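You operate a simulated robot arm through the tools that you are given. There is no shell and no other tool. Be economical: measure what you need, move in short steps, check, and stop when the job is done.

You are at the controls of a simulated robot arm. One attempt, no reset.

TASK
Steam the roll in the round dish on low and put it away in the top clear drawer.
Fine: one press of the yellow button; switch off before lifting the glass lid; lid on the black mat; shut the drawer; leave the dial set. Where these are worked on the way, their far stop is far enough and under half their travel is too little: top clear drawer.
Where things are to end (x, y in the base frame): roll within 30 mm of [550, -200].

Only the result counts: the job must be done as asked and must still hold three seconds after the hand-in. Knocking over, shifting, dropping, spilling or breaking anything else fails it. Lids that push on must go on centred and level and be pressed home; caps that screw on are set level and turned clockwise until they are tight.

THE ROBOT
A 6-joint arm with a two-finger parallel gripper, fixed in place. Base frame: the origin is at the foot of the arm, x ahead of it, y to its left, z up. Readings come in mm, rad, newtons and seconds.
With the tool pointing down near the work surface it reaches from about 260 to 680 mm from the base axis. Its first joint turns from -1.152 to 1.152 rad. Payload 2.9 kg.
The TCP is the grasp point between the finger pads, 30 mm short of the fingertips. In the tool frame z runs along the fingers and y along their closing line. Largest opening 110 mm; finger width 20, thickness 10; the body of the gripper, 48 by 112 mm, starts 55 mm behind the TCP.
Orientation is told as [roll, pitch, yaw] about the base's x, y, z axes, in that order, counted from this pose: with the fingers straight down and closing along the base's y, the tool's x points along the base's -x, its y along +y and its z along -z.

THE INTERFACE
- The arm moves only by the tool apply_moves. Its argument "plan" is a list of rows, each an object (a shift or turn left out is 0, a gripper value left out holds the last) with "linear": the shift along the tool's x, y, z in units of 50 mm (1.0 is 50 mm), a list of three; "turn": the turn, a rotation vector about the tool's x, y, z in units of 4 degrees (1.0 is 4 degrees), a list of three; "jaw": the gripper command, from -1 (shut) to 1 (fully open), values between in proportion. In form: [{"linear": [tx, ty, tz], "turn": [ax, ay, az], "jaw": jaw}, ...]. A call has 1 to 12 rows; each row shifts and turns the commanded pose from where the row before left it, along the tool's axes as they then stand. A call with a number of a shift or a turn outside -1 to 1 is refused whole. A row lasts 0.2 s, in which the tool goes at most 50 mm and 0.15 rad; a call with a longer step from one row to the next is refused whole, and so is a gripper value outside its range. Where a pose cannot be reached the arm comes as near as it can. A force on the tool above 40 N (or 10 N above the force at the start of the call, whichever is more), or a blocked arm, ends the call early, and 0.2 s more pass. The fingers move at their own pace (about 108 mm/s each) and stop on an object; they squeeze with about 35 N. The grip force told is the motor's: it shows also when the fingers shut on nothing. Time passes only in rows, and 0.2 s behind the last, so rows that do not move let the fingers close. The reply holds the time, the measured pose of the TCP, the force on the tool along the base axes, the opening and the grip force, in the units named above and with some noise, with the torque about the TCP (base axes, N m) and any sound that the robot's microphone picked up.
- Cameras (640 x 400 px; columns grow to the right, rows downward): "scene" is fixed at [66.4, 421.6, 1396.7]; the picture's right is [-0.85, -0.53, 0.00], its down [-0.24, 0.39, -0.89] and it looks along [0.47, -0.76, -0.46] (base axes); focal length 322 px, centre (320, 200). "wrist" rides on the gripper at [72, 17, -103] in the tool frame; the picture's right is [-0.23, 0.97, 0.00], its down [-0.76, -0.18, -0.62] and it looks along [-0.61, -0.14, 0.78] (tool axes); focal length 222 px, centre (320, 200). There is no depth. A picture from a camera that has moved, and an enlarged one, comes with that camera's place and axes in the base frame and with its lens.
- snapshot(camera): a new picture of that camera. The clock stands still meanwhile.
- close_up(camera, box): a new picture of the part [left, top, right, bottom] of that camera's present view, enlarged. The clock stands still meanwhile.
- sign_off(): hands the job in; it is judged then, once.

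Go step by step. Nothing tells you positions but the pictures and the camera data: compare them with the known pose of the tool, close in by small moves and look again before you grip or let go. The budget is 120 turns and 76 pictures, counting those below and the enlarged ones. Unless the task says otherwise, let go and move clear before handing in.

The tools are called after "Emit:" as a command line: name --argument value ..., lists and objects as JSON in quotes. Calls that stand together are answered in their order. apply_moves: Moves the arm, as the interface text tells. Its arguments: {"type":"object","properties":{"plan":{"type":"array"}},"required":["plan"]} The other tools are called the same way: snapshot (camera) takes a picture; close_up (camera, box) takes an enlarged picture of a part of a camera's view; sign_off () hands the job in.

At the start:

```text
time: 0.0
tcp_pos: [458.4, 21.4, 1239.1]
tcp_rot: [-0.001, -0.001, -0.001]
force: [0.3, -0.4, 0.1]
moment: [0.0, 0.01, 0.03]
width: 110.3
grip_force: 0.1
```

scene: 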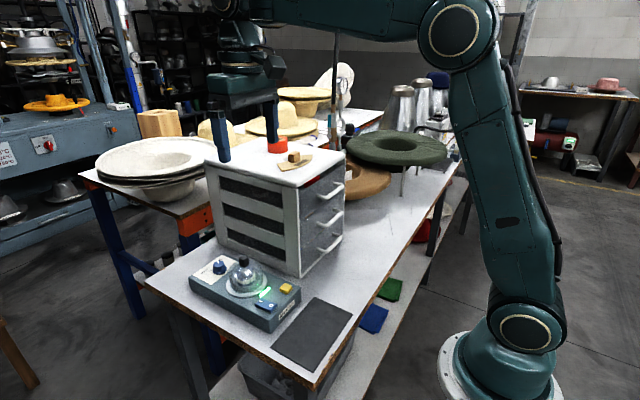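
wrist: 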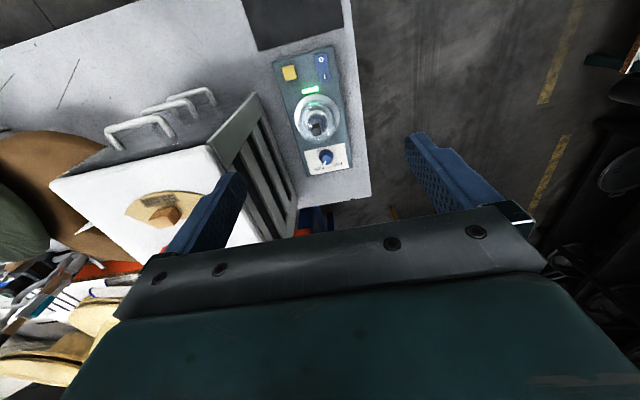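

I see a steamer device with a glass lid, dial, yellow button and switch, a black mat, and a three-drawer clear cabinet with a dish on top. I'll look at close-ups first.

Emit:
close_up --camera "scene" --box '[180, 240, 360, 380]'

Emit:
close_up --camera "scene" --box '[190, 120, 370, 280]'

Emit:
close_up --camera "wrist" --box '[230, 0, 390, 200]'

Emit:
close_up --camera "wrist" --box '[40, 70, 310, 250]'

```text
2.86 times, centred on (270, 310) of scene
camera zoom: at [66.4, 421.6, 1396.7], right [-0.85, -0.53, 0.0], down [-0.24, 0.39, -0.89], along [0.47, -0.76, -0.46], focal length 921 px, centre (463, -114)
```

zoom: 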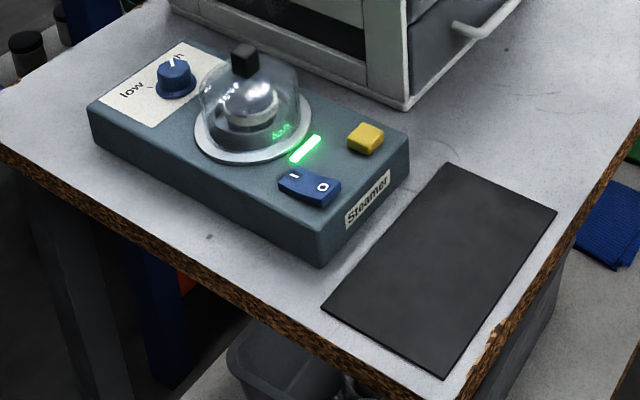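

```text
2.50 times, centred on (280, 200) of scene
camera zoom: at [66.4, 421.6, 1396.7], right [-0.85, -0.53, 0.0], down [-0.24, 0.39, -0.89], along [0.47, -0.76, -0.46], focal length 806 px, centre (420, 200)
```

zoom: 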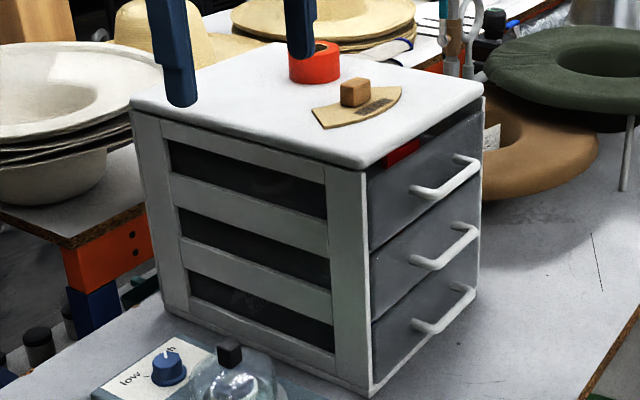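

```text
2.00 times, centred on (310, 100) of wrist
camera zoom: at [386.4, 38.5, 1341.7], right [0.23, 0.97, 0.0], down [0.76, -0.18, 0.62], along [0.61, -0.14, -0.78], focal length 444 px, centre (340, 400)
```

zoom: 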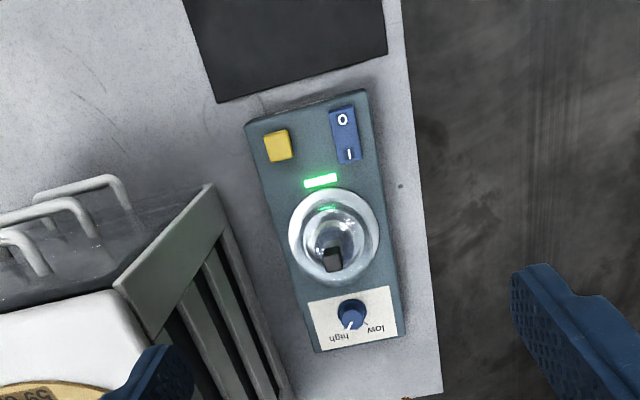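

```text
2.22 times, centred on (175, 160) of wrist
camera zoom: at [386.4, 38.5, 1341.7], right [0.23, 0.97, 0.0], down [0.76, -0.18, 0.62], along [0.61, -0.14, -0.78], focal length 494 px, centre (642, 289)
```

zoom: 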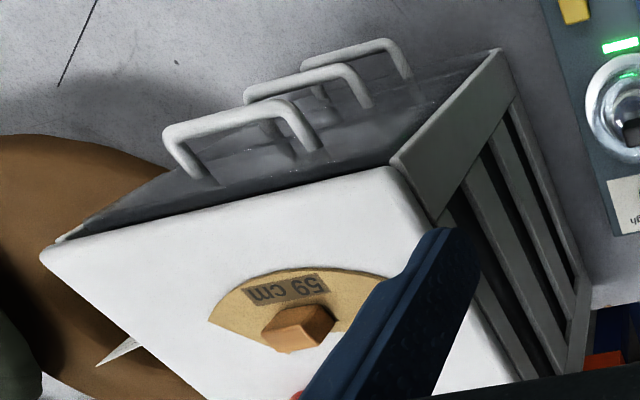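

The steamer dome sits near (541, 0, 860). I'll zoom further to find the roll and read the controls.

Emit:
close_up --camera "scene" --box '[220, 250, 284, 310]'

Emit:
close_up --camera "wrist" --box '[270, 40, 370, 180]'

Emit:
close_up --camera "scene" --box '[250, 120, 350, 190]'

```text
6.67 times, centred on (252, 280) of scene
camera zoom: at [66.4, 421.6, 1396.7], right [-0.85, -0.53, 0.0], down [-0.24, 0.39, -0.89], along [0.47, -0.76, -0.46], focal length 2149 px, centre (773, -333)
```

zoom: 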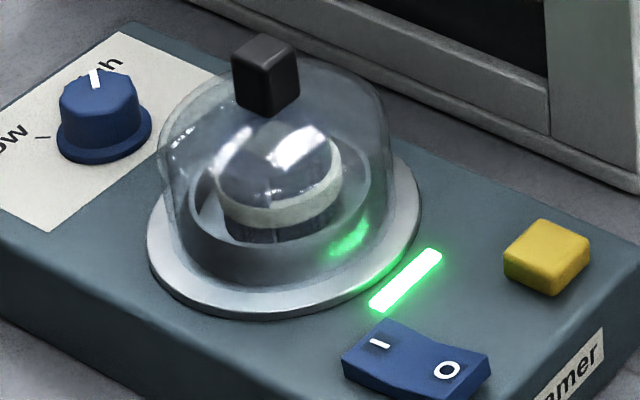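

```text
2.86 times, centred on (320, 110) of wrist
camera zoom: at [386.4, 38.5, 1341.7], right [0.23, 0.97, 0.0], down [0.76, -0.18, 0.62], along [0.61, -0.14, -0.78], focal length 635 px, centre (320, 457)
```

zoom: 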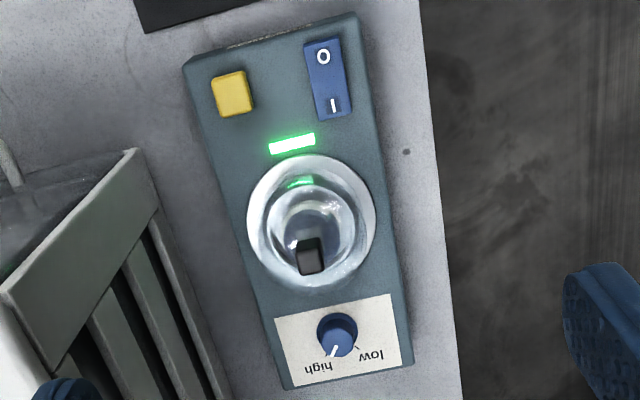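

```text
5.71 times, centred on (300, 155) of scene
camera zoom: at [66.4, 421.6, 1396.7], right [-0.85, -0.53, 0.0], down [-0.24, 0.39, -0.89], along [0.47, -0.76, -0.46], focal length 1842 px, centre (434, 457)
```

zoom: 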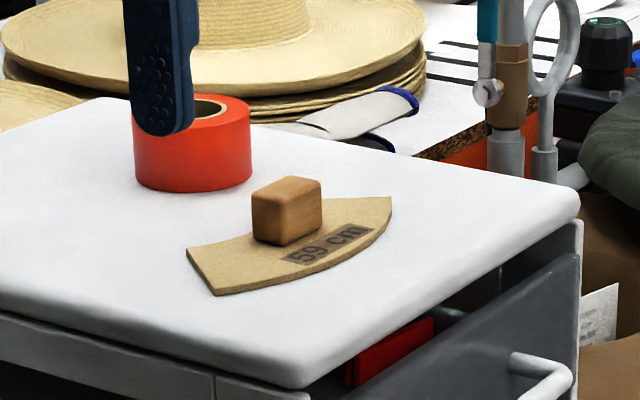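

The roll is under the glass dome in the steel dish. The dial is near "high", the cabinet's top handle is at about (432, -218, 1044), and I'll move down for a closer look at the steamer.

Emit:
apply_moves --plan '[{"linear": [0.12, 0, 0.76]}, {"linear": [0.12, 0, 0.76]}, {"linear": [0.12, 0, 0.76]}, {"linear": [0.12, 0, 0.76]}, {"linear": [0.12, 0, 0.76]}, {"linear": [0.12, 0, 0.76]}, {}]'

Emit:
snapshot --camera "wrist"

Emit:
close_up --camera "scene" --box '[290, 150, 370, 260]'

```text
time: 1.6
tcp_pos: [423.0, 21.8, 1009.8]
tcp_rot: [0.001, 0.0, 0.001]
force: [0.4, -0.7, -0.2]
moment: [0.01, -0.03, 0.0]
width: 110.2
grip_force: 0.1
```

```text
66 pictures are left
camera wrist: at [350.3, 37.5, 1112.2], right [0.23, 0.97, 0.0], down [0.76, -0.18, 0.62], along [0.61, -0.14, -0.78], focal length 222 px, centre (320, 200)
```

wrist: 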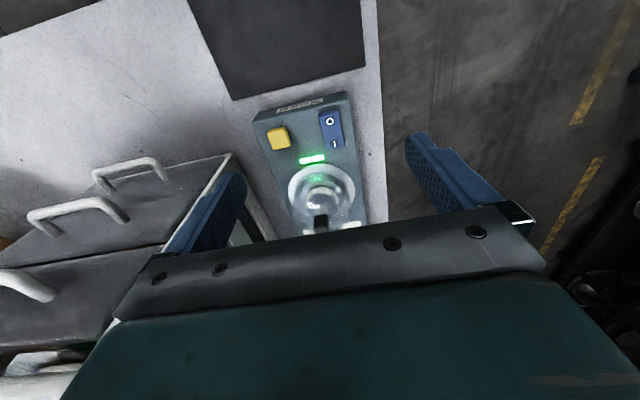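

```text
3.64 times, centred on (330, 205) of scene
camera zoom: at [66.4, 421.6, 1396.7], right [-0.85, -0.53, 0.0], down [-0.24, 0.39, -0.89], along [0.47, -0.76, -0.46], focal length 1172 px, centre (284, 182)
```

zoom: 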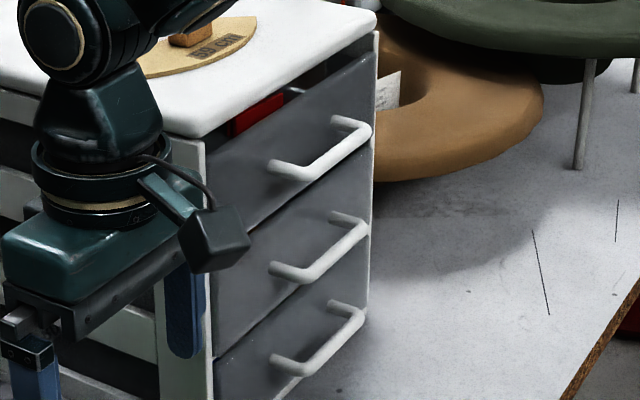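

The gripper body hides the dial; I'll move forward so that the camera looks straight down onto the steamer.

Emit:
apply_moves --plan '[{"linear": [-0.7, 0, 0]}, {"linear": [-0.7, 0, 0]}, {"linear": [-0.7, 0, 0]}, {}]'

Emit:
close_up --camera "wrist" --box '[180, 0, 460, 175]'

```text
time: 2.6
tcp_pos: [529.0, 19.8, 1012.1]
tcp_rot: [-0.001, -0.002, 0.0]
force: [-0.7, -0.1, -0.4]
moment: [0.02, -0.03, -0.01]
width: 110.2
grip_force: 0.2
```

```text
2.29 times, centred on (320, 88) of wrist
camera zoom: at [455.6, 36.9, 1114.9], right [0.23, 0.97, 0.0], down [0.76, -0.18, 0.62], along [0.61, -0.14, -0.78], focal length 508 px, centre (320, 457)
```

zoom: 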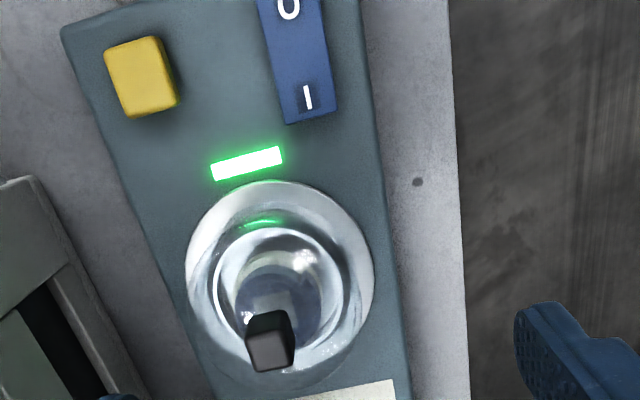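

Estimates: yellow button (448, -38, 849), rocker I end (471, 28) and O end (442, 28), dome knob top (545, -5, 929), dial about (638, -7). I'll go further forward to look at the dial.

Emit:
apply_moves --plan '[{"linear": [-0.8, 0, 0]}, {"linear": [-0.8, 0, 0]}, {}]'

Emit:
close_up --camera "wrist" --box '[220, 40, 420, 180]'

Emit:
close_up --camera "scene" --box '[250, 275, 314, 325]'

```text
time: 3.4
tcp_pos: [607.5, 22.5, 1012.9]
tcp_rot: [0.0, -0.002, 0.001]
force: [-0.3, -0.1, 0.0]
moment: [-0.01, 0.03, -0.01]
width: 110.1
grip_force: 0.0
```

```text
2.86 times, centred on (320, 110) of wrist
camera zoom: at [535.5, 38.3, 1114.8], right [0.23, 0.97, 0.0], down [0.76, -0.18, 0.62], along [0.61, -0.14, -0.78], focal length 635 px, centre (320, 457)
```

zoom: 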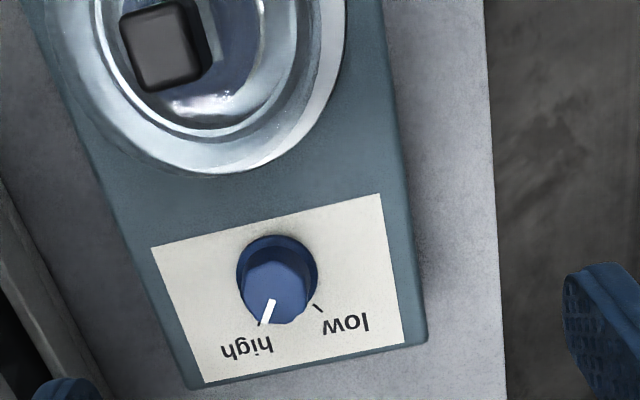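

```text
8.00 times, centred on (282, 300) of scene
camera zoom: at [66.5, 421.6, 1396.7], right [-0.85, -0.53, 0.0], down [-0.24, 0.39, -0.89], along [0.47, -0.76, -0.46], focal length 2578 px, centre (624, -600)
```

zoom: 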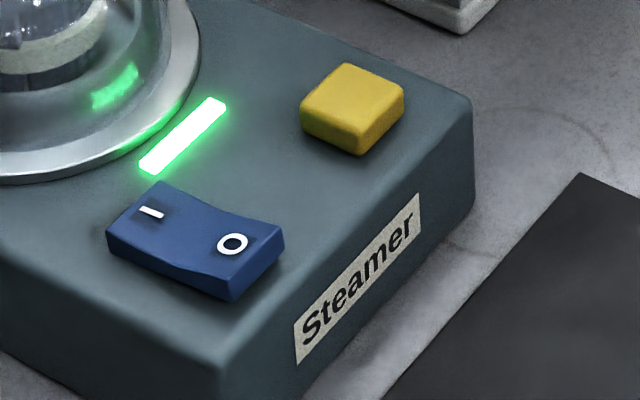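

The rocker's I end is pressed (on, lamp lit). The dial centre is about (643, -6), with its pointer at roughly -35° and the low tick at about +37°. I'll position above the dial with yaw -36° and a half-open jaw.

Emit:
apply_moves --plan '[{"linear": [-0.35, -0.28, 0.4], "jaw": 0.0}, {"linear": [-0.36, -0.29, 0.4]}, {"turn": [0, 0, 1]}, {"turn": [0, 0, 1]}, {"turn": [0, 0, 1]}, {"turn": [0, 0, 1]}, {"turn": [0, 0, 1]}, {"turn": [0, 0, 1]}, {"turn": [0, 0, 1]}, {"turn": [0, 0, 1]}, {"turn": [0, 0, 1]}, {}]'

Emit:
snapshot --camera "wrist"

Emit:
close_up --camera "scene" --box '[180, 200, 290, 300]'

```text
time: 6.0
tcp_pos: [643.8, -7.2, 970.6]
tcp_rot: [-0.002, 0.001, -0.631]
force: [-0.9, 0.1, 0.3]
moment: [-0.01, 0.02, 0.01]
width: 54.9
grip_force: 0.1
```

```text
61 pictures are left
camera wrist: at [595.1, 48.6, 1073.7], right [0.76, 0.65, 0.0], down [0.51, -0.59, 0.62], along [0.41, -0.47, -0.78], focal length 222 px, centre (320, 200)
```

wrist: 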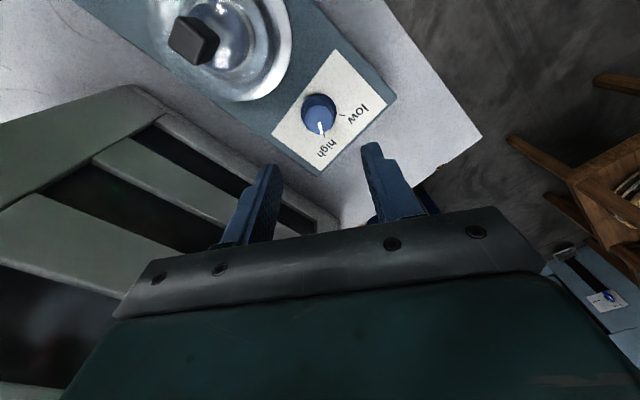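

```text
4.00 times, centred on (235, 250) of scene
camera zoom: at [66.4, 421.6, 1396.7], right [-0.85, -0.53, 0.0], down [-0.24, 0.39, -0.89], along [0.47, -0.76, -0.46], focal length 1289 px, centre (660, 0)
```

zoom: 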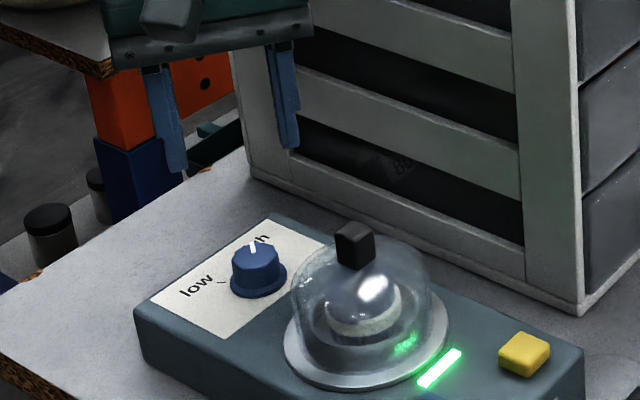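

I'll zoom to pin down the dial's centre relative to the fingers.

Emit:
close_up --camera "wrist" --box '[270, 60, 370, 180]'

```text
3.33 times, centred on (320, 120) of wrist
camera zoom: at [595.1, 48.6, 1073.7], right [0.76, 0.65, 0.0], down [0.51, -0.59, 0.62], along [0.41, -0.47, -0.78], focal length 740 px, centre (320, 467)
```

zoom: 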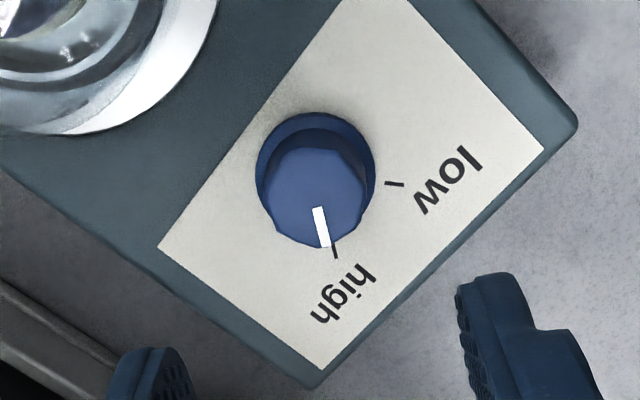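

Dial centre is about (641.5, -5); I need about 67° counter-clockwise. Descending over it.

Emit:
apply_moves --plan '[{"linear": [0.06, 0.01, 0.6]}, {"linear": [0, 0, 0.6]}, {"linear": [0, 0, 0.4]}, {"linear": [0, 0, 0.2]}, {}]'

Emit:
close_up --camera "scene" --box '[180, 200, 290, 300]'

Emit:
close_up --camera "wrist" --box '[240, 60, 420, 230]'

```text
time: 7.2
tcp_pos: [641.0, -3.9, 882.0]
tcp_rot: [-0.001, 0.001, -0.63]
force: [0.3, 0.9, 0.0]
moment: [-0.01, 0.0, 0.02]
width: 55.2
grip_force: 0.1
```

```text
4.00 times, centred on (235, 250) of scene
camera zoom: at [66.4, 421.6, 1396.7], right [-0.85, -0.53, 0.0], down [-0.24, 0.39, -0.89], along [0.47, -0.76, -0.46], focal length 1289 px, centre (660, 0)
```

zoom: 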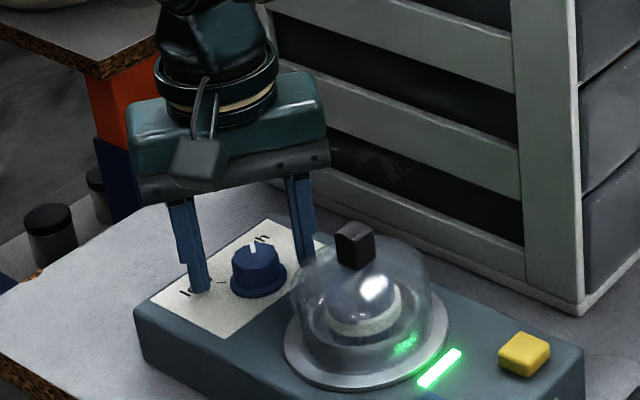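

```text
2.35 times, centred on (330, 145) of wrist
camera zoom: at [592.3, 52.2, 983.7], right [0.76, 0.65, 0.0], down [0.51, -0.59, 0.62], along [0.41, -0.47, -0.78], focal length 523 px, centre (296, 329)
```

zoom: 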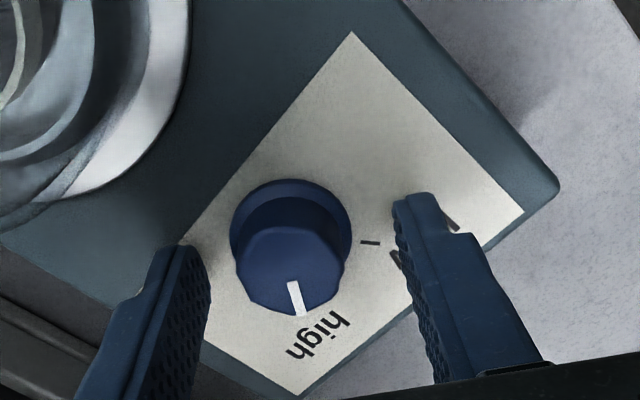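

Centred within ~3 mm; correct slightly and close on the dial.

Emit:
apply_moves --plan '[{"linear": [-0.04, -0.03, 0.04]}, {"jaw": -1}, {"jaw": -1}, {"jaw": -1}]'

```text
time: 8.2
tcp_pos: [640.6, -5.7, 880.0]
tcp_rot: [0.0, 0.001, -0.627]
force: [-0.5, 1.5, 0.7]
moment: [0.05, 0.04, 0.0]
width: 29.1
grip_force: 45.4
```

Gripping the 29 mm dial. Now turning it 64° counter-clockwise in small steps.

Emit:
apply_moves --plan '[{"turn": [0, 0, -1]}, {"turn": [0, 0, -1]}, {"turn": [0, 0, -1]}, {"turn": [0, 0, -1]}, {"turn": [0, 0, -1]}, {"turn": [0, 0, -1]}, {"turn": [0, 0, -1]}, {"turn": [0, 0, -1]}, {"turn": [0, 0, -1]}, {"turn": [0, 0, -1]}, {"turn": [0, 0, -1]}, {"turn": [0, 0, -1]}]'

Emit:
apply_moves --plan '[{"turn": [0, 0, -1]}, {"turn": [0, 0, -1]}, {"turn": [0, 0, -1]}, {"turn": [0, 0, -1]}]'

Emit:
close_up --camera "wrist" --box '[240, 60, 420, 230]'

```text
time: 10.8
tcp_pos: [640.6, -6.0, 879.8]
tcp_rot: [0.0, 0.0, 0.214]
force: [-7.1, 21.8, 13.8]
moment: [0.52, 1.2, -0.01]
width: 29.4
grip_force: 45.4
```

```text
time: 11.8
tcp_pos: [641.2, -5.3, 878.4]
tcp_rot: [0.001, 0.002, 0.494]
force: [-19.6, 23.2, 20.4]
moment: [0.93, 0.15, -0.04]
width: 29.6
grip_force: 45.0
```

```text
2.35 times, centred on (330, 145) of wrist
camera zoom: at [569.9, -24.7, 982.3], right [-0.26, 0.97, 0.0], down [0.76, 0.2, 0.62], along [0.6, 0.16, -0.78], focal length 523 px, centre (296, 329)
```

zoom: 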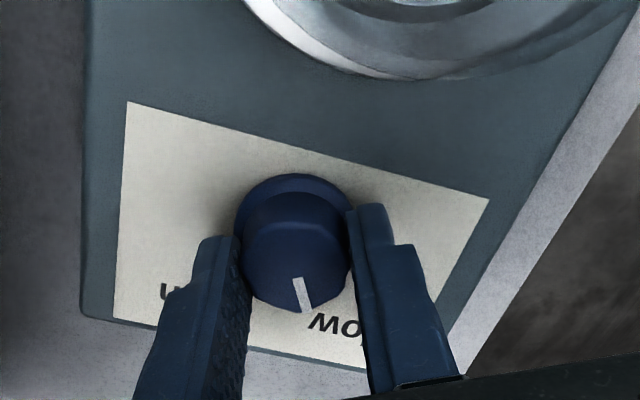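

The dial followed. I'll turn about 6° more, then release, rise and look.

Emit:
apply_moves --plan '[{"turn": [0, 0, -0.8]}, {"turn": [0, 0, -0.7]}, {}, {"jaw": 0.0}, {"jaw": 0.0}, {"linear": [0, 0, -0.5]}, {"linear": [0, 0, -1]}, {}]'

Emit:
close_up --camera "wrist" --box '[240, 60, 420, 200]'

```text
time: 13.6
tcp_pos: [640.4, -7.2, 952.9]
tcp_rot: [0.001, 0.001, 0.594]
force: [-0.5, 0.3, 0.9]
moment: [0.02, 0.02, 0.0]
width: 54.9
grip_force: 0.0
```

```text
2.86 times, centred on (330, 130) of wrist
camera zoom: at [571.0, -35.0, 1056.0], right [-0.36, 0.93, 0.0], down [0.73, 0.28, 0.62], along [0.58, 0.22, -0.78], focal length 635 px, centre (291, 400)
```

zoom: 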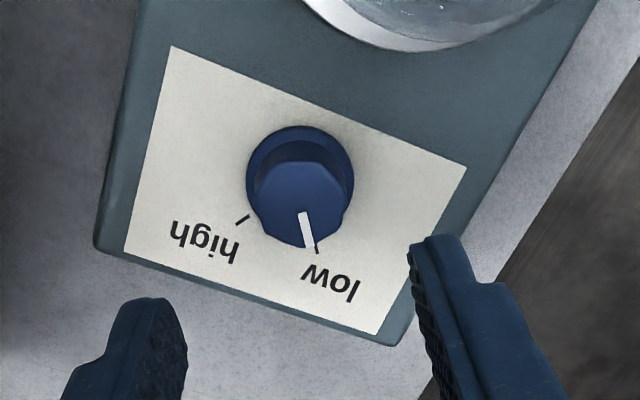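

The pointer is on "low". Next: rise, square up, close the jaw and go over the yellow button.

Emit:
apply_moves --plan '[{"linear": [0, 0, -0.9], "jaw": -1}, {"turn": [0, 0, 1]}, {"turn": [0, 0, 1]}, {"turn": [0, 0, 1]}, {"turn": [0, 0, 1]}, {"turn": [0, 0, 1]}, {"turn": [0, 0, 1]}, {"turn": [0, 0, 1]}, {"turn": [0, 0, 1]}, {"turn": [0, 0, 0.5]}, {}]'

Emit:
apply_moves --plan '[{"linear": [0.76, -0.12, 0]}, {"linear": [0.76, -0.12, 0]}, {"linear": [0.76, -0.12, 0]}, {"linear": [0.76, -0.12, 0]}, {"linear": [0.76, -0.12, 0]}, {"linear": [0, 0, 0.6]}, {"linear": [0, 0, 0.6]}, {}]'

Emit:
snapshot --camera "wrist"

Emit:
close_up --camera "scene" --box '[240, 230, 340, 330]'

```text
time: 16.0
tcp_pos: [641.0, -6.5, 999.3]
tcp_rot: [-0.001, -0.001, -0.002]
force: [0.8, -0.8, 0.4]
moment: [0.0, 0.02, 0.05]
width: 0.0
grip_force: 35.3
```

```text
time: 17.8
tcp_pos: [452.5, -36.3, 939.6]
tcp_rot: [0.001, -0.001, 0.0]
force: [-0.4, -0.3, 0.5]
moment: [-0.04, 0.01, 0.0]
width: 0.0
grip_force: 35.0
```

```text
54 pictures are left
camera wrist: at [380.3, -20.3, 1042.3], right [0.23, 0.97, 0.0], down [0.76, -0.18, 0.62], along [0.61, -0.14, -0.78], focal length 222 px, centre (320, 200)
```

wrist: 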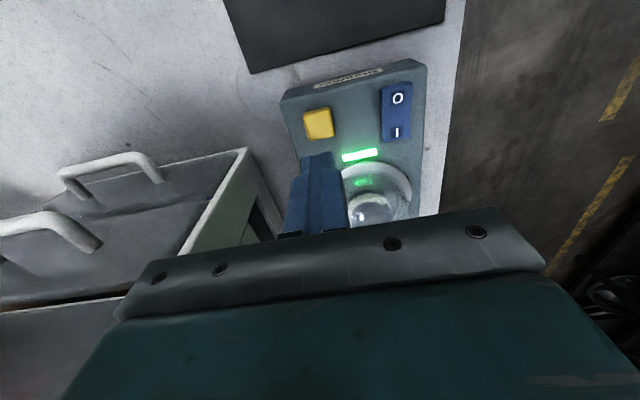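

```text
4.00 times, centred on (290, 280) of scene
camera zoom: at [66.4, 421.6, 1396.7], right [-0.85, -0.53, 0.0], down [-0.24, 0.39, -0.89], along [0.47, -0.76, -0.46], focal length 1289 px, centre (440, -120)
```

zoom: 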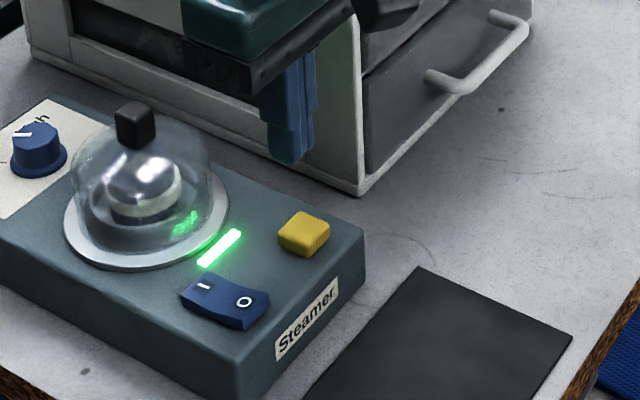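

Button at (447.5, -37). Shifting over it and descending gently.

Emit:
apply_moves --plan '[{"linear": [0.1, -0.02, 0.5]}, {"linear": [0, 0, 0.5]}, {"linear": [0, 0, 0.06]}, {"linear": [0, 0, 0.04]}, {}]'

Emit:
close_up --camera "scene" --box '[250, 250, 330, 320]'

```text
time: 19.0
tcp_pos: [446.8, -39.2, 883.7]
tcp_rot: [0.0, -0.003, -0.001]
force: [0.4, 0.3, 2.8]
moment: [0.04, -0.06, 0.0]
width: 0.0
grip_force: 35.1
heard: click
```

```text
5.71 times, centred on (290, 285) of scene
camera zoom: at [66.4, 421.6, 1396.7], right [-0.85, -0.53, 0.0], down [-0.24, 0.39, -0.89], along [0.47, -0.76, -0.46], focal length 1842 px, centre (491, -286)
```

zoom: 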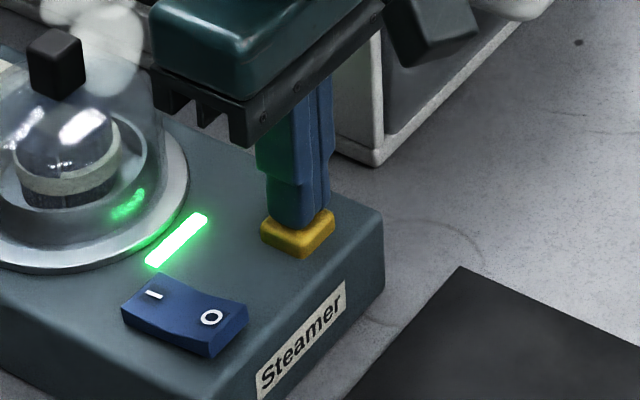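

Click heard and steam has begun. I'll lift off, shift toward the rocker and watch.

Emit:
apply_moves --plan '[{"linear": [0, 0, -0.5]}, {"linear": [0, 0, -0.5]}, {"linear": [0, 0.7, 0]}, {"linear": [0.1, 0.7, 0]}, {}, {}]'

Emit:
snapshot --camera "scene"

```text
time: 20.4
tcp_pos: [442.6, 33.0, 935.4]
tcp_rot: [-0.001, 0.002, -0.001]
force: [-0.7, -1.1, 0.2]
moment: [0.0, 0.01, 0.0]
width: 0.0
grip_force: 35.3
```

```text
51 pictures are left
```

scene: 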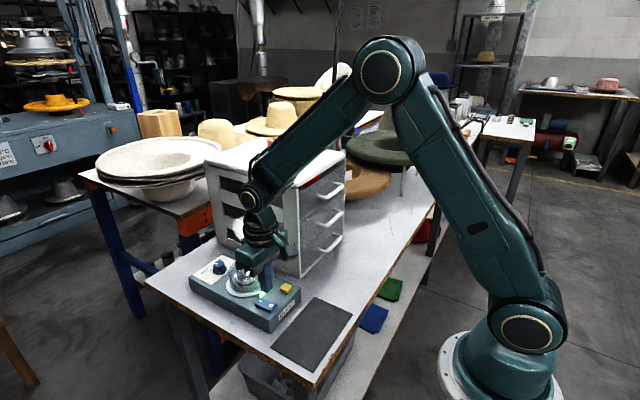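

Waiting for the steaming to finish, listening for a signal.

Emit:
apply_moves --plan '[{}, {}, {}, {}, {}, {}, {}, {}, {}, {}, {}, {}]'

Emit:
apply_moves --plan '[{}, {}, {}, {}, {}, {}, {}, {}, {}, {}, {}, {}]'

Emit:
snapshot --camera "wrist"

Emit:
close_up --camera "scene" --box '[190, 240, 330, 330]'

```text
time: 23.0
tcp_pos: [442.1, 33.2, 935.1]
tcp_rot: [-0.001, 0.0, 0.001]
force: [0.2, 0.4, -0.1]
moment: [-0.02, -0.01, 0.0]
width: 0.0
grip_force: 34.8
```

```text
time: 25.6
tcp_pos: [441.6, 32.2, 934.6]
tcp_rot: [-0.001, 0.0, 0.0]
force: [-0.2, -1.1, 0.5]
moment: [0.05, -0.02, 0.01]
width: 0.0
grip_force: 35.6
```

```text
50 pictures are left
camera wrist: at [369.5, 49.7, 1036.9], right [0.23, 0.97, 0.0], down [0.76, -0.18, 0.62], along [0.61, -0.14, -0.78], focal length 222 px, centre (320, 200)
```

wrist: 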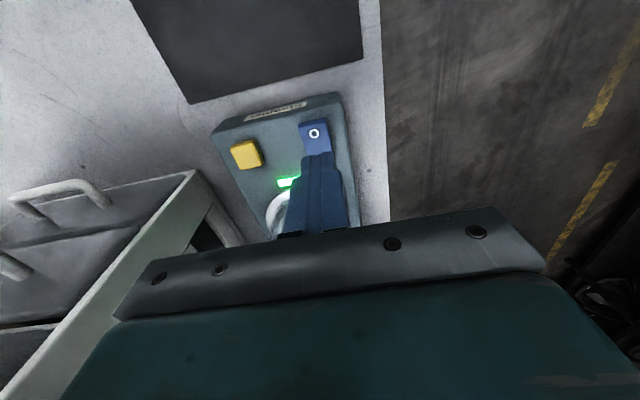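

```text
4.44 times, centred on (260, 285) of scene
camera zoom: at [66.4, 421.6, 1396.7], right [-0.85, -0.53, 0.0], down [-0.24, 0.39, -0.89], along [0.47, -0.76, -0.46], focal length 1432 px, centre (587, -178)
```

zoom: 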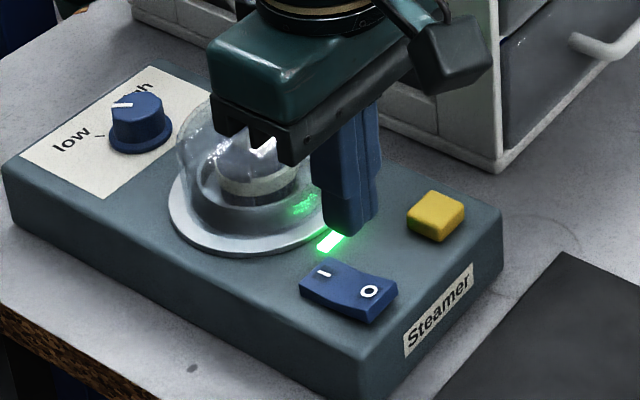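

No steam now visible; I'll wait a little more and check the dome once again.

Emit:
apply_moves --plan '[{"linear": [0.02, 0, -0.3]}, {"linear": [0, 0, 0]}, {}, {}, {}, {}, {}, {}, {}, {}, {}, {}]'

Emit:
close_up --camera "scene" --box '[200, 230, 300, 310]'

```text
time: 28.2
tcp_pos: [440.1, 33.9, 949.0]
tcp_rot: [0.0, 0.002, 0.0]
force: [0.1, -0.8, -0.3]
moment: [0.0, -0.04, 0.0]
width: 0.0
grip_force: 35.1
```

```text
5.00 times, centred on (250, 270) of scene
camera zoom: at [66.4, 421.6, 1396.7], right [-0.85, -0.53, 0.0], down [-0.24, 0.39, -0.89], along [0.47, -0.76, -0.46], focal length 1612 px, centre (670, -150)
```

zoom: 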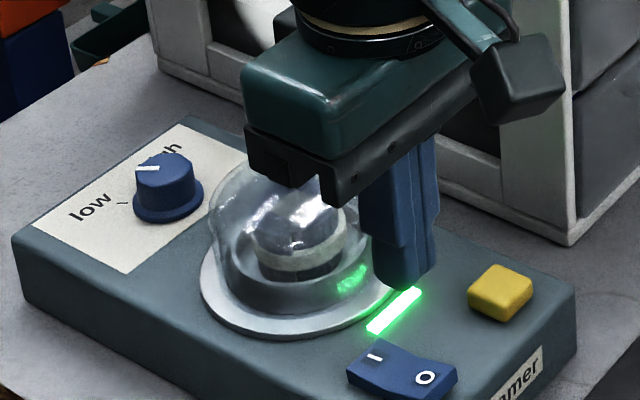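

There seems to be a wisp of steam above the dome still; I'll wait more and look at the wider area.

Emit:
apply_moves --plan '[{"linear": [0.4, 0, 0]}, {"linear": [0.4, 0, 0]}, {}, {}, {}, {}, {}, {}, {}, {}, {}, {}]'

Emit:
close_up --camera "scene" --box '[180, 160, 340, 310]'

```text
time: 30.8
tcp_pos: [400.6, 32.1, 950.0]
tcp_rot: [-0.001, 0.0, -0.001]
force: [0.0, 0.8, 0.0]
moment: [0.01, -0.02, 0.01]
width: 0.0
grip_force: 34.9
```

```text
2.67 times, centred on (260, 235) of scene
camera zoom: at [66.4, 421.6, 1396.7], right [-0.85, -0.53, 0.0], down [-0.24, 0.39, -0.89], along [0.47, -0.76, -0.46], focal length 860 px, centre (480, 107)
```

zoom: 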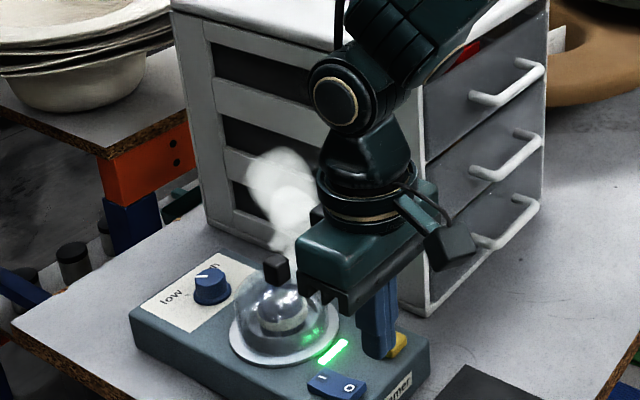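

Steam is clearly still running, so I keep waiting.

Emit:
apply_moves --plan '[{}, {}, {}, {}, {}, {}, {}, {}, {}, {}, {}, {}]'

Emit:
apply_moves --plan '[{}, {}, {}, {}, {}, {}, {}, {}, {}, {}, {}, {}]'

Emit:
close_up --camera "scene" --box '[180, 160, 340, 310]'

```text
time: 33.4
tcp_pos: [401.2, 33.7, 949.4]
tcp_rot: [0.0, 0.001, -0.001]
force: [0.1, -0.3, 0.4]
moment: [0.01, -0.01, 0.03]
width: 0.0
grip_force: 35.1
```

```text
time: 36.0
tcp_pos: [399.9, 32.2, 948.5]
tcp_rot: [0.0, 0.001, 0.0]
force: [-0.3, -0.6, 0.0]
moment: [0.01, -0.01, -0.01]
width: 0.2
grip_force: 35.2
```

```text
2.67 times, centred on (260, 235) of scene
camera zoom: at [66.4, 421.6, 1396.7], right [-0.85, -0.53, 0.0], down [-0.24, 0.39, -0.89], along [0.47, -0.76, -0.46], focal length 860 px, centre (480, 107)
```

zoom: 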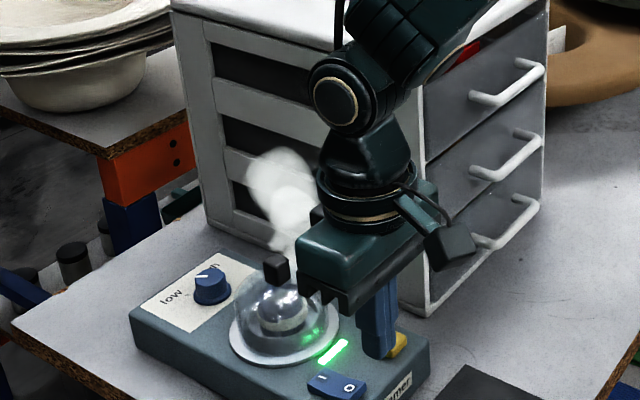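

The plume is unchanged. I'll wait a bit longer for a possible end signal.

Emit:
apply_moves --plan '[{}, {}, {}, {}, {}, {}, {}, {}, {}, {}, {}, {}]'

Emit:
apply_moves --plan '[{}, {}, {}, {}, {}, {}, {}, {}, {}, {}, {}, {}]'

Emit:
apply_moves --plan '[{}, {}, {}, {}, {}, {}, {}, {}, {}, {}, {}, {}]'

Emit:
apply_moves --plan '[{}, {}, {}, {}, {}, {}, {}, {}, {}, {}, {}, {}]'

Emit:
close_up --camera "scene" --box '[180, 160, 340, 310]'

```text
time: 38.6
tcp_pos: [400.2, 32.0, 948.9]
tcp_rot: [-0.001, 0.0, 0.0]
force: [0.2, 0.8, 0.8]
moment: [0.0, 0.0, -0.01]
width: 0.0
grip_force: 34.5
```

```text
time: 41.2
tcp_pos: [401.3, 33.5, 950.2]
tcp_rot: [-0.001, -0.001, -0.002]
force: [0.3, 0.7, 0.0]
moment: [-0.01, 0.03, 0.0]
width: 0.0
grip_force: 34.9
```

```text
time: 43.8
tcp_pos: [400.3, 32.1, 949.6]
tcp_rot: [-0.001, -0.001, 0.0]
force: [0.7, -0.6, -1.2]
moment: [0.01, -0.02, 0.01]
width: 0.1
grip_force: 35.1
```

```text
time: 46.4
tcp_pos: [400.2, 32.7, 950.2]
tcp_rot: [0.001, -0.001, 0.001]
force: [0.1, 0.1, 0.2]
moment: [0.02, -0.01, 0.06]
width: 0.0
grip_force: 35.1
```

```text
2.67 times, centred on (260, 235) of scene
camera zoom: at [66.4, 421.6, 1396.7], right [-0.85, -0.53, 0.0], down [-0.24, 0.39, -0.89], along [0.47, -0.76, -0.46], focal length 860 px, centre (480, 107)
```

zoom: 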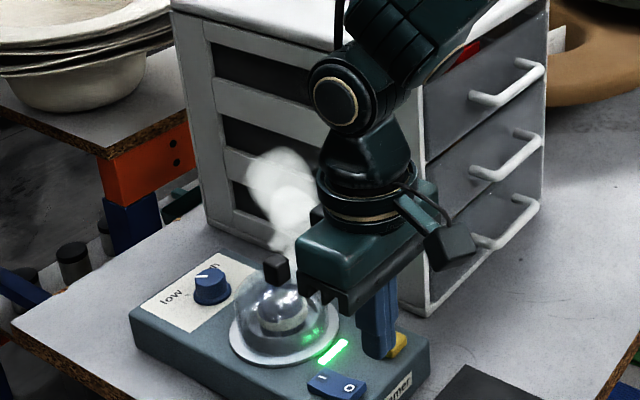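

The plume continues unchanged. While it steams I'll open the drawer: going up and over to look at the top handle.

Emit:
apply_moves --plan '[{"linear": [0, 0, -0.96]}, {"linear": [0, 0, -0.96]}, {"linear": [0, 0, -0.96]}, {"linear": [0, 0, -0.96]}, {"linear": [0, 0, -0.96]}, {"linear": [-0.2, -0.96, 0]}, {"linear": [-0.2, -0.96, 0]}, {"linear": [-0.2, -0.96, 0]}, {"linear": [-0.2, -0.96, 0]}, {"linear": [-0.2, -0.96, 0]}, {}]'

Emit:
snapshot --camera "wrist"

Emit:
close_up --camera "scene" --box '[180, 100, 380, 310]'

```text
time: 48.8
tcp_pos: [450.4, -211.2, 1187.8]
tcp_rot: [-0.001, 0.0, -0.002]
force: [-0.5, 0.7, -0.6]
moment: [0.0, 0.0, 0.0]
width: 0.0
grip_force: 34.8
```

```text
44 pictures are left
camera wrist: at [378.4, -194.7, 1290.7], right [0.23, 0.97, 0.0], down [0.76, -0.18, 0.62], along [0.61, -0.14, -0.78], focal length 222 px, centre (320, 200)
```

wrist: 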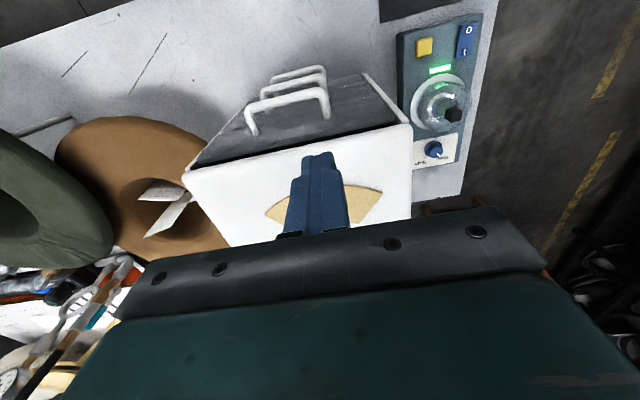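

```text
1.90 times, centred on (280, 205) of scene
camera zoom: at [66.5, 421.6, 1396.7], right [-0.85, -0.53, 0.0], down [-0.24, 0.39, -0.89], along [0.47, -0.76, -0.46], focal length 614 px, centre (396, 190)
```

zoom: 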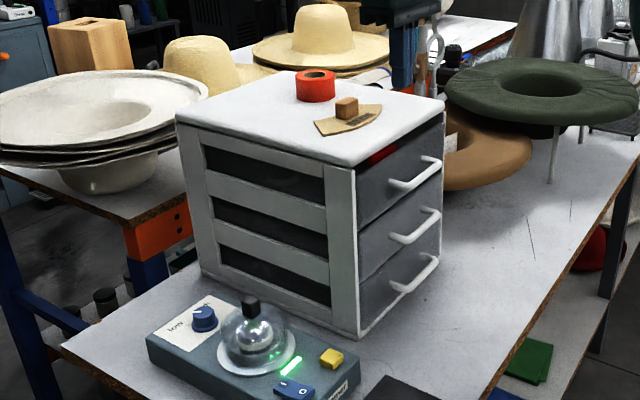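

The steam has now stopped, so the cycle is done. I'm at the cabinet already, so I'll measure the handle first.

Emit:
close_up --camera "wrist" --box '[180, 50, 430, 200]'

```text
2.56 times, centred on (305, 125) of wrist
camera zoom: at [378.4, -194.7, 1290.7], right [0.23, 0.97, 0.0], down [0.76, -0.18, 0.62], along [0.61, -0.14, -0.78], focal length 569 px, centre (358, 392)
```

zoom: 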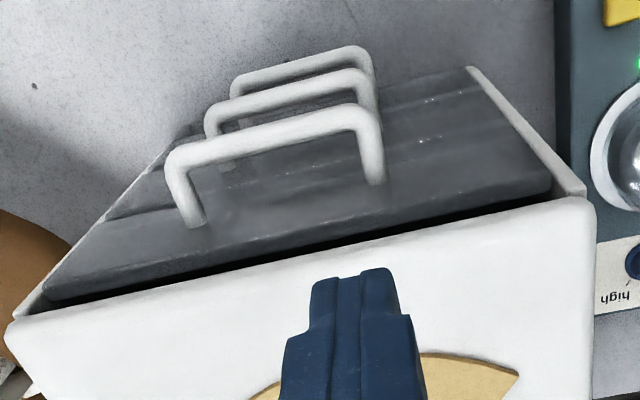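

The bar runs y -289 to -205 at x≈436, z≈1025, 25 mm proud of the front. I'll go above it, yaw -90° and open the jaw to ~28 mm to straddle the bar.

Emit:
apply_moves --plan '[{"linear": [0.28, -0.7, 0], "jaw": -0.49}, {"turn": [0, 0, 1]}, {"turn": [0, 0, 1]}, {"turn": [0, 0, 1]}, {"turn": [0, 0, 1]}, {"turn": [0, 0, 1]}, {"turn": [0, 0, 1]}, {"turn": [0, 0, 1]}, {"turn": [0, 0, 1]}, {"turn": [0, 0, 1]}, {"turn": [0, 0, 1]}, {"turn": [0, 0, 1]}]'

Emit:
apply_moves --plan '[{"turn": [0, 0, 1]}, {"turn": [0, 0, 1]}, {"turn": [0, 0, 1]}, {"turn": [0, 0, 1]}, {"turn": [0, 0, 1]}, {"turn": [0, 0, 1]}, {"turn": [0, 0, 1]}, {"turn": [0, 0, 1]}, {"turn": [0, 0, 1]}, {"turn": [0, 0, 1]}, {"turn": [0, 0, 1]}, {"turn": [0, 0, 0.5], "linear": [0, 0, 0.8]}]'

Emit:
snapshot --camera "wrist"

Emit:
close_up --camera "scene" --box '[240, 110, 380, 220]'

```text
time: 51.4
tcp_pos: [437.2, -242.3, 1190.5]
tcp_rot: [-0.001, 0.001, -0.77]
force: [0.0, -0.7, -0.2]
moment: [-0.05, -0.03, -0.01]
width: 27.9
grip_force: 0.1
```

```text
time: 54.0
tcp_pos: [435.8, -242.7, 1148.2]
tcp_rot: [0.0, 0.0, -1.573]
force: [-0.2, 0.6, -0.4]
moment: [0.03, 0.02, -0.02]
width: 28.0
grip_force: 0.1
```

```text
41 pictures are left
camera wrist: at [452.6, -171.1, 1251.0], right [0.97, -0.23, 0.0], down [-0.18, -0.76, 0.62], along [-0.14, -0.61, -0.78], focal length 222 px, centre (320, 200)
```

wrist: 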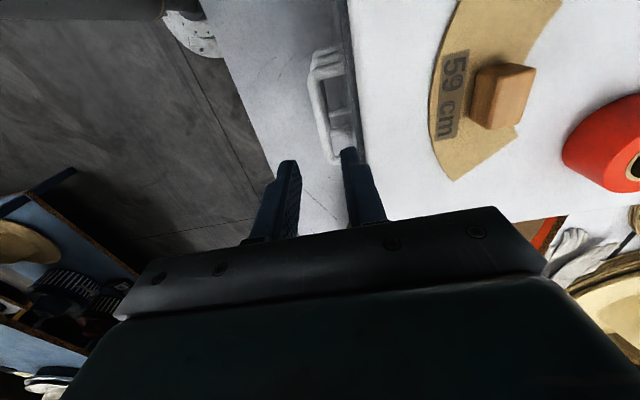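

```text
3.64 times, centred on (310, 165) of scene
camera zoom: at [66.4, 421.6, 1396.8], right [-0.85, -0.53, 0.0], down [-0.24, 0.39, -0.89], along [0.47, -0.76, -0.46], focal length 1172 px, centre (356, 327)
```

zoom: 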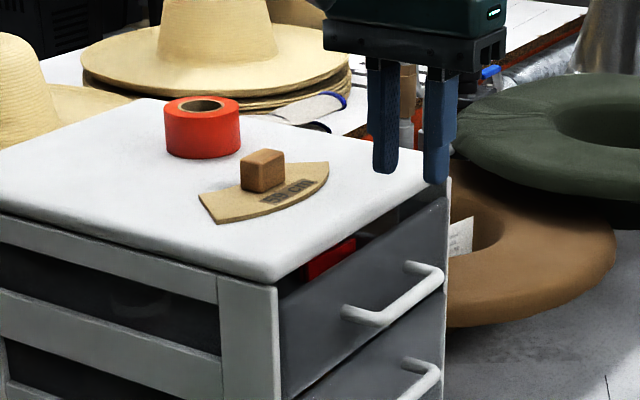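

Zooming on the handle from this viewpoint to check x and clearances.

Emit:
close_up --camera "wrist" --box '[260, 40, 400, 220]'

```text
2.22 times, centred on (330, 130) of wrist
camera zoom: at [452.6, -171.1, 1251.0], right [0.97, -0.23, 0.0], down [-0.18, -0.76, 0.62], along [-0.14, -0.61, -0.78], focal length 494 px, centre (298, 356)
```

zoom: 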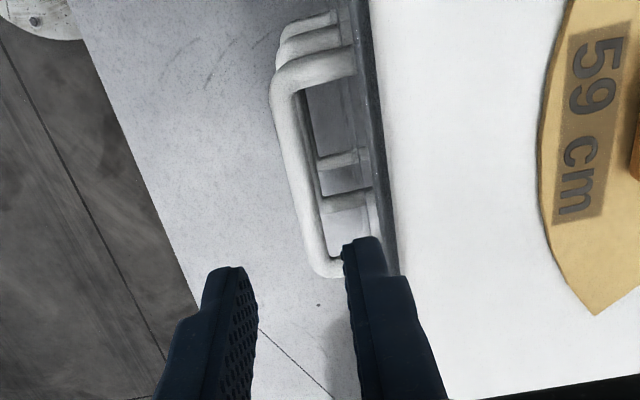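

Bar at x≈438.5, front at ≈467. Aligning and descending over the bar.

Emit:
apply_moves --plan '[{"linear": [-0.12, 0.05, 0.5]}, {"linear": [0, 0, 0.5]}, {"linear": [0, 0, 0.5]}, {"linear": [0, 0, 0.3]}, {"linear": [0, 0, 0.24]}, {}]'

Emit:
close_up --camera "scene" --box '[270, 130, 370, 230]'

Emit:
close_up --camera "wrist" --box '[260, 40, 400, 220]'

```text
time: 55.2
tcp_pos: [442.4, -250.4, 1057.9]
tcp_rot: [0.017, -0.007, -1.57]
force: [-6.4, 0.8, 7.1]
moment: [0.06, -0.05, 0.02]
width: 25.6
grip_force: 0.1
stopped in row 5: the force on the tool passed its limit at 51 N (the readings are from after the stop); the commanded pose is now the measured one
```

```text
4.00 times, centred on (320, 180) of scene
camera zoom: at [66.2, 421.7, 1396.7], right [-0.85, -0.53, 0.0], down [-0.24, 0.39, -0.89], along [0.47, -0.76, -0.46], focal length 1289 px, centre (320, 280)
```

zoom: 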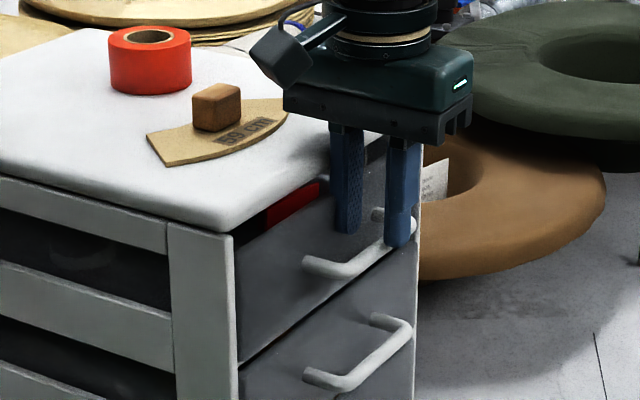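

```text
2.22 times, centred on (330, 130) of wrist
camera zoom: at [457.5, -177.4, 1160.9], right [0.97, -0.23, 0.02], down [-0.19, -0.76, 0.63], along [-0.13, -0.61, -0.78], focal length 494 px, centre (298, 356)
```

zoom: 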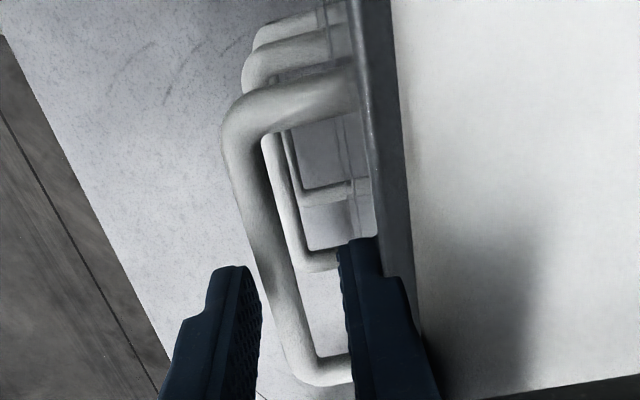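

The near finger landed on the bar, which really sits at x≈433. I'll lift, shift 9 mm back, level and descend again.

Emit:
apply_moves --plan '[{"linear": [0, 0, -0.3]}, {"linear": [0, -0.18, 0], "turn": [0.1, -0.24, 0]}, {}]'

```text
time: 56.0
tcp_pos: [434.1, -250.0, 1072.2]
tcp_rot: [0.009, -0.026, -1.568]
force: [0.1, -0.2, 0.1]
moment: [0.02, 0.02, -0.01]
width: 28.1
grip_force: 0.0
```

Emit:
apply_moves --plan '[{"turn": [0.13, 0.37, 0]}, {"linear": [0, -0.02, 0.2]}, {"linear": [0, 0, 0.2]}, {"linear": [0, 0, 0.16]}, {}]'

Emit:
close_up --camera "wrist" --box '[260, 40, 400, 220]'

```text
time: 57.2
tcp_pos: [434.4, -250.7, 1044.5]
tcp_rot: [0.002, -0.001, -1.57]
force: [-0.1, -0.3, 0.1]
moment: [0.0, 0.01, -0.01]
width: 28.4
grip_force: 0.0
```

```text
2.22 times, centred on (330, 130) of wrist
camera zoom: at [449.8, -178.4, 1146.3], right [0.97, -0.23, 0.0], down [-0.18, -0.76, 0.62], along [-0.14, -0.61, -0.78], focal length 494 px, centre (298, 356)
```

zoom: 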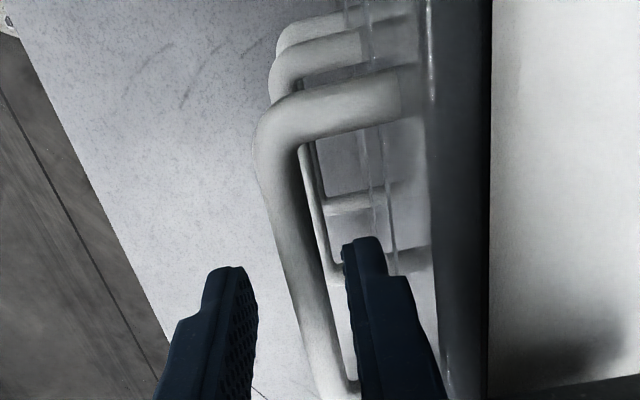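

The bar is between the fingers. Lower slightly, grip and pull 60 mm first.

Emit:
apply_moves --plan '[{"linear": [0, 0, 0.12]}, {"jaw": -1}, {"jaw": -1}, {"jaw": -1}, {"linear": [0, -0.3, 0]}, {"linear": [0, -0.3, 0]}, {"linear": [0, -0.3, 0]}, {"linear": [0, -0.3, 0]}]'

Emit:
snapshot --camera "scene"

```text
time: 59.0
tcp_pos: [372.5, -249.3, 1037.6]
tcp_rot: [0.002, 0.0, -1.57]
force: [0.0, 3.0, 7.8]
moment: [0.44, -0.03, 0.44]
width: 10.4
grip_force: 44.7
```

```text
35 pictures are left
```

scene: 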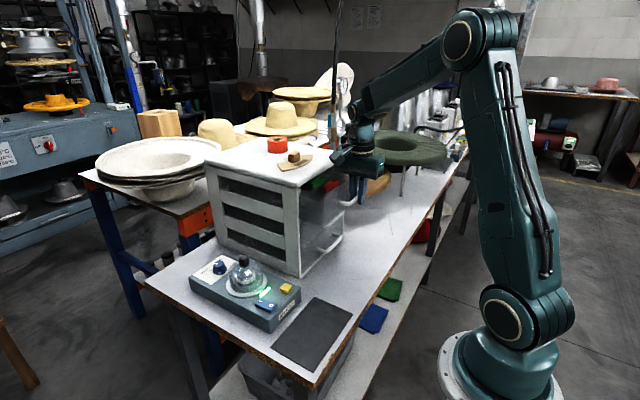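

The drawer comes out. Continuing to pull until it meets its stop.

Emit:
apply_moves --plan '[{"linear": [0, -0.25, 0]}, {"linear": [0, -0.25, 0]}, {"linear": [0, -0.25, 0]}, {"linear": [0, -0.25, 0]}, {"linear": [0, -0.25, 0]}, {"linear": [0, -0.25, 0]}, {"linear": [0, -0.25, 0]}, {"linear": [0, -0.25, 0]}]'

Emit:
close_up --camera "scene" --box '[240, 120, 420, 260]'

```text
time: 60.8
tcp_pos: [272.7, -249.3, 1037.9]
tcp_rot: [0.001, 0.0, -1.568]
force: [0.5, -1.0, 18.7]
moment: [0.6, 0.0, 0.48]
width: 10.4
grip_force: 44.8
```

```text
2.86 times, centred on (330, 190) of scene
camera zoom: at [66.3, 421.7, 1396.7], right [-0.85, -0.53, 0.0], down [-0.24, 0.39, -0.89], along [0.47, -0.76, -0.46], focal length 921 px, centre (291, 229)
```

zoom: 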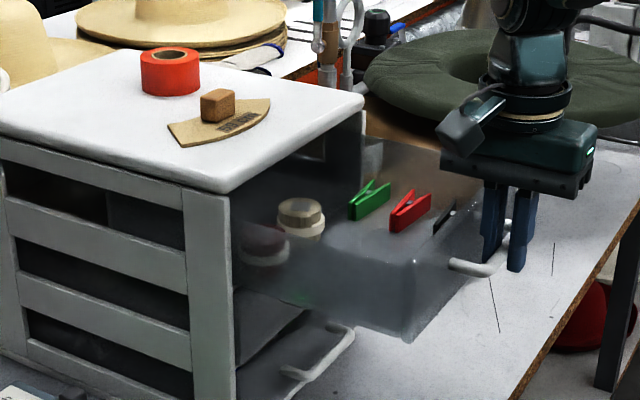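

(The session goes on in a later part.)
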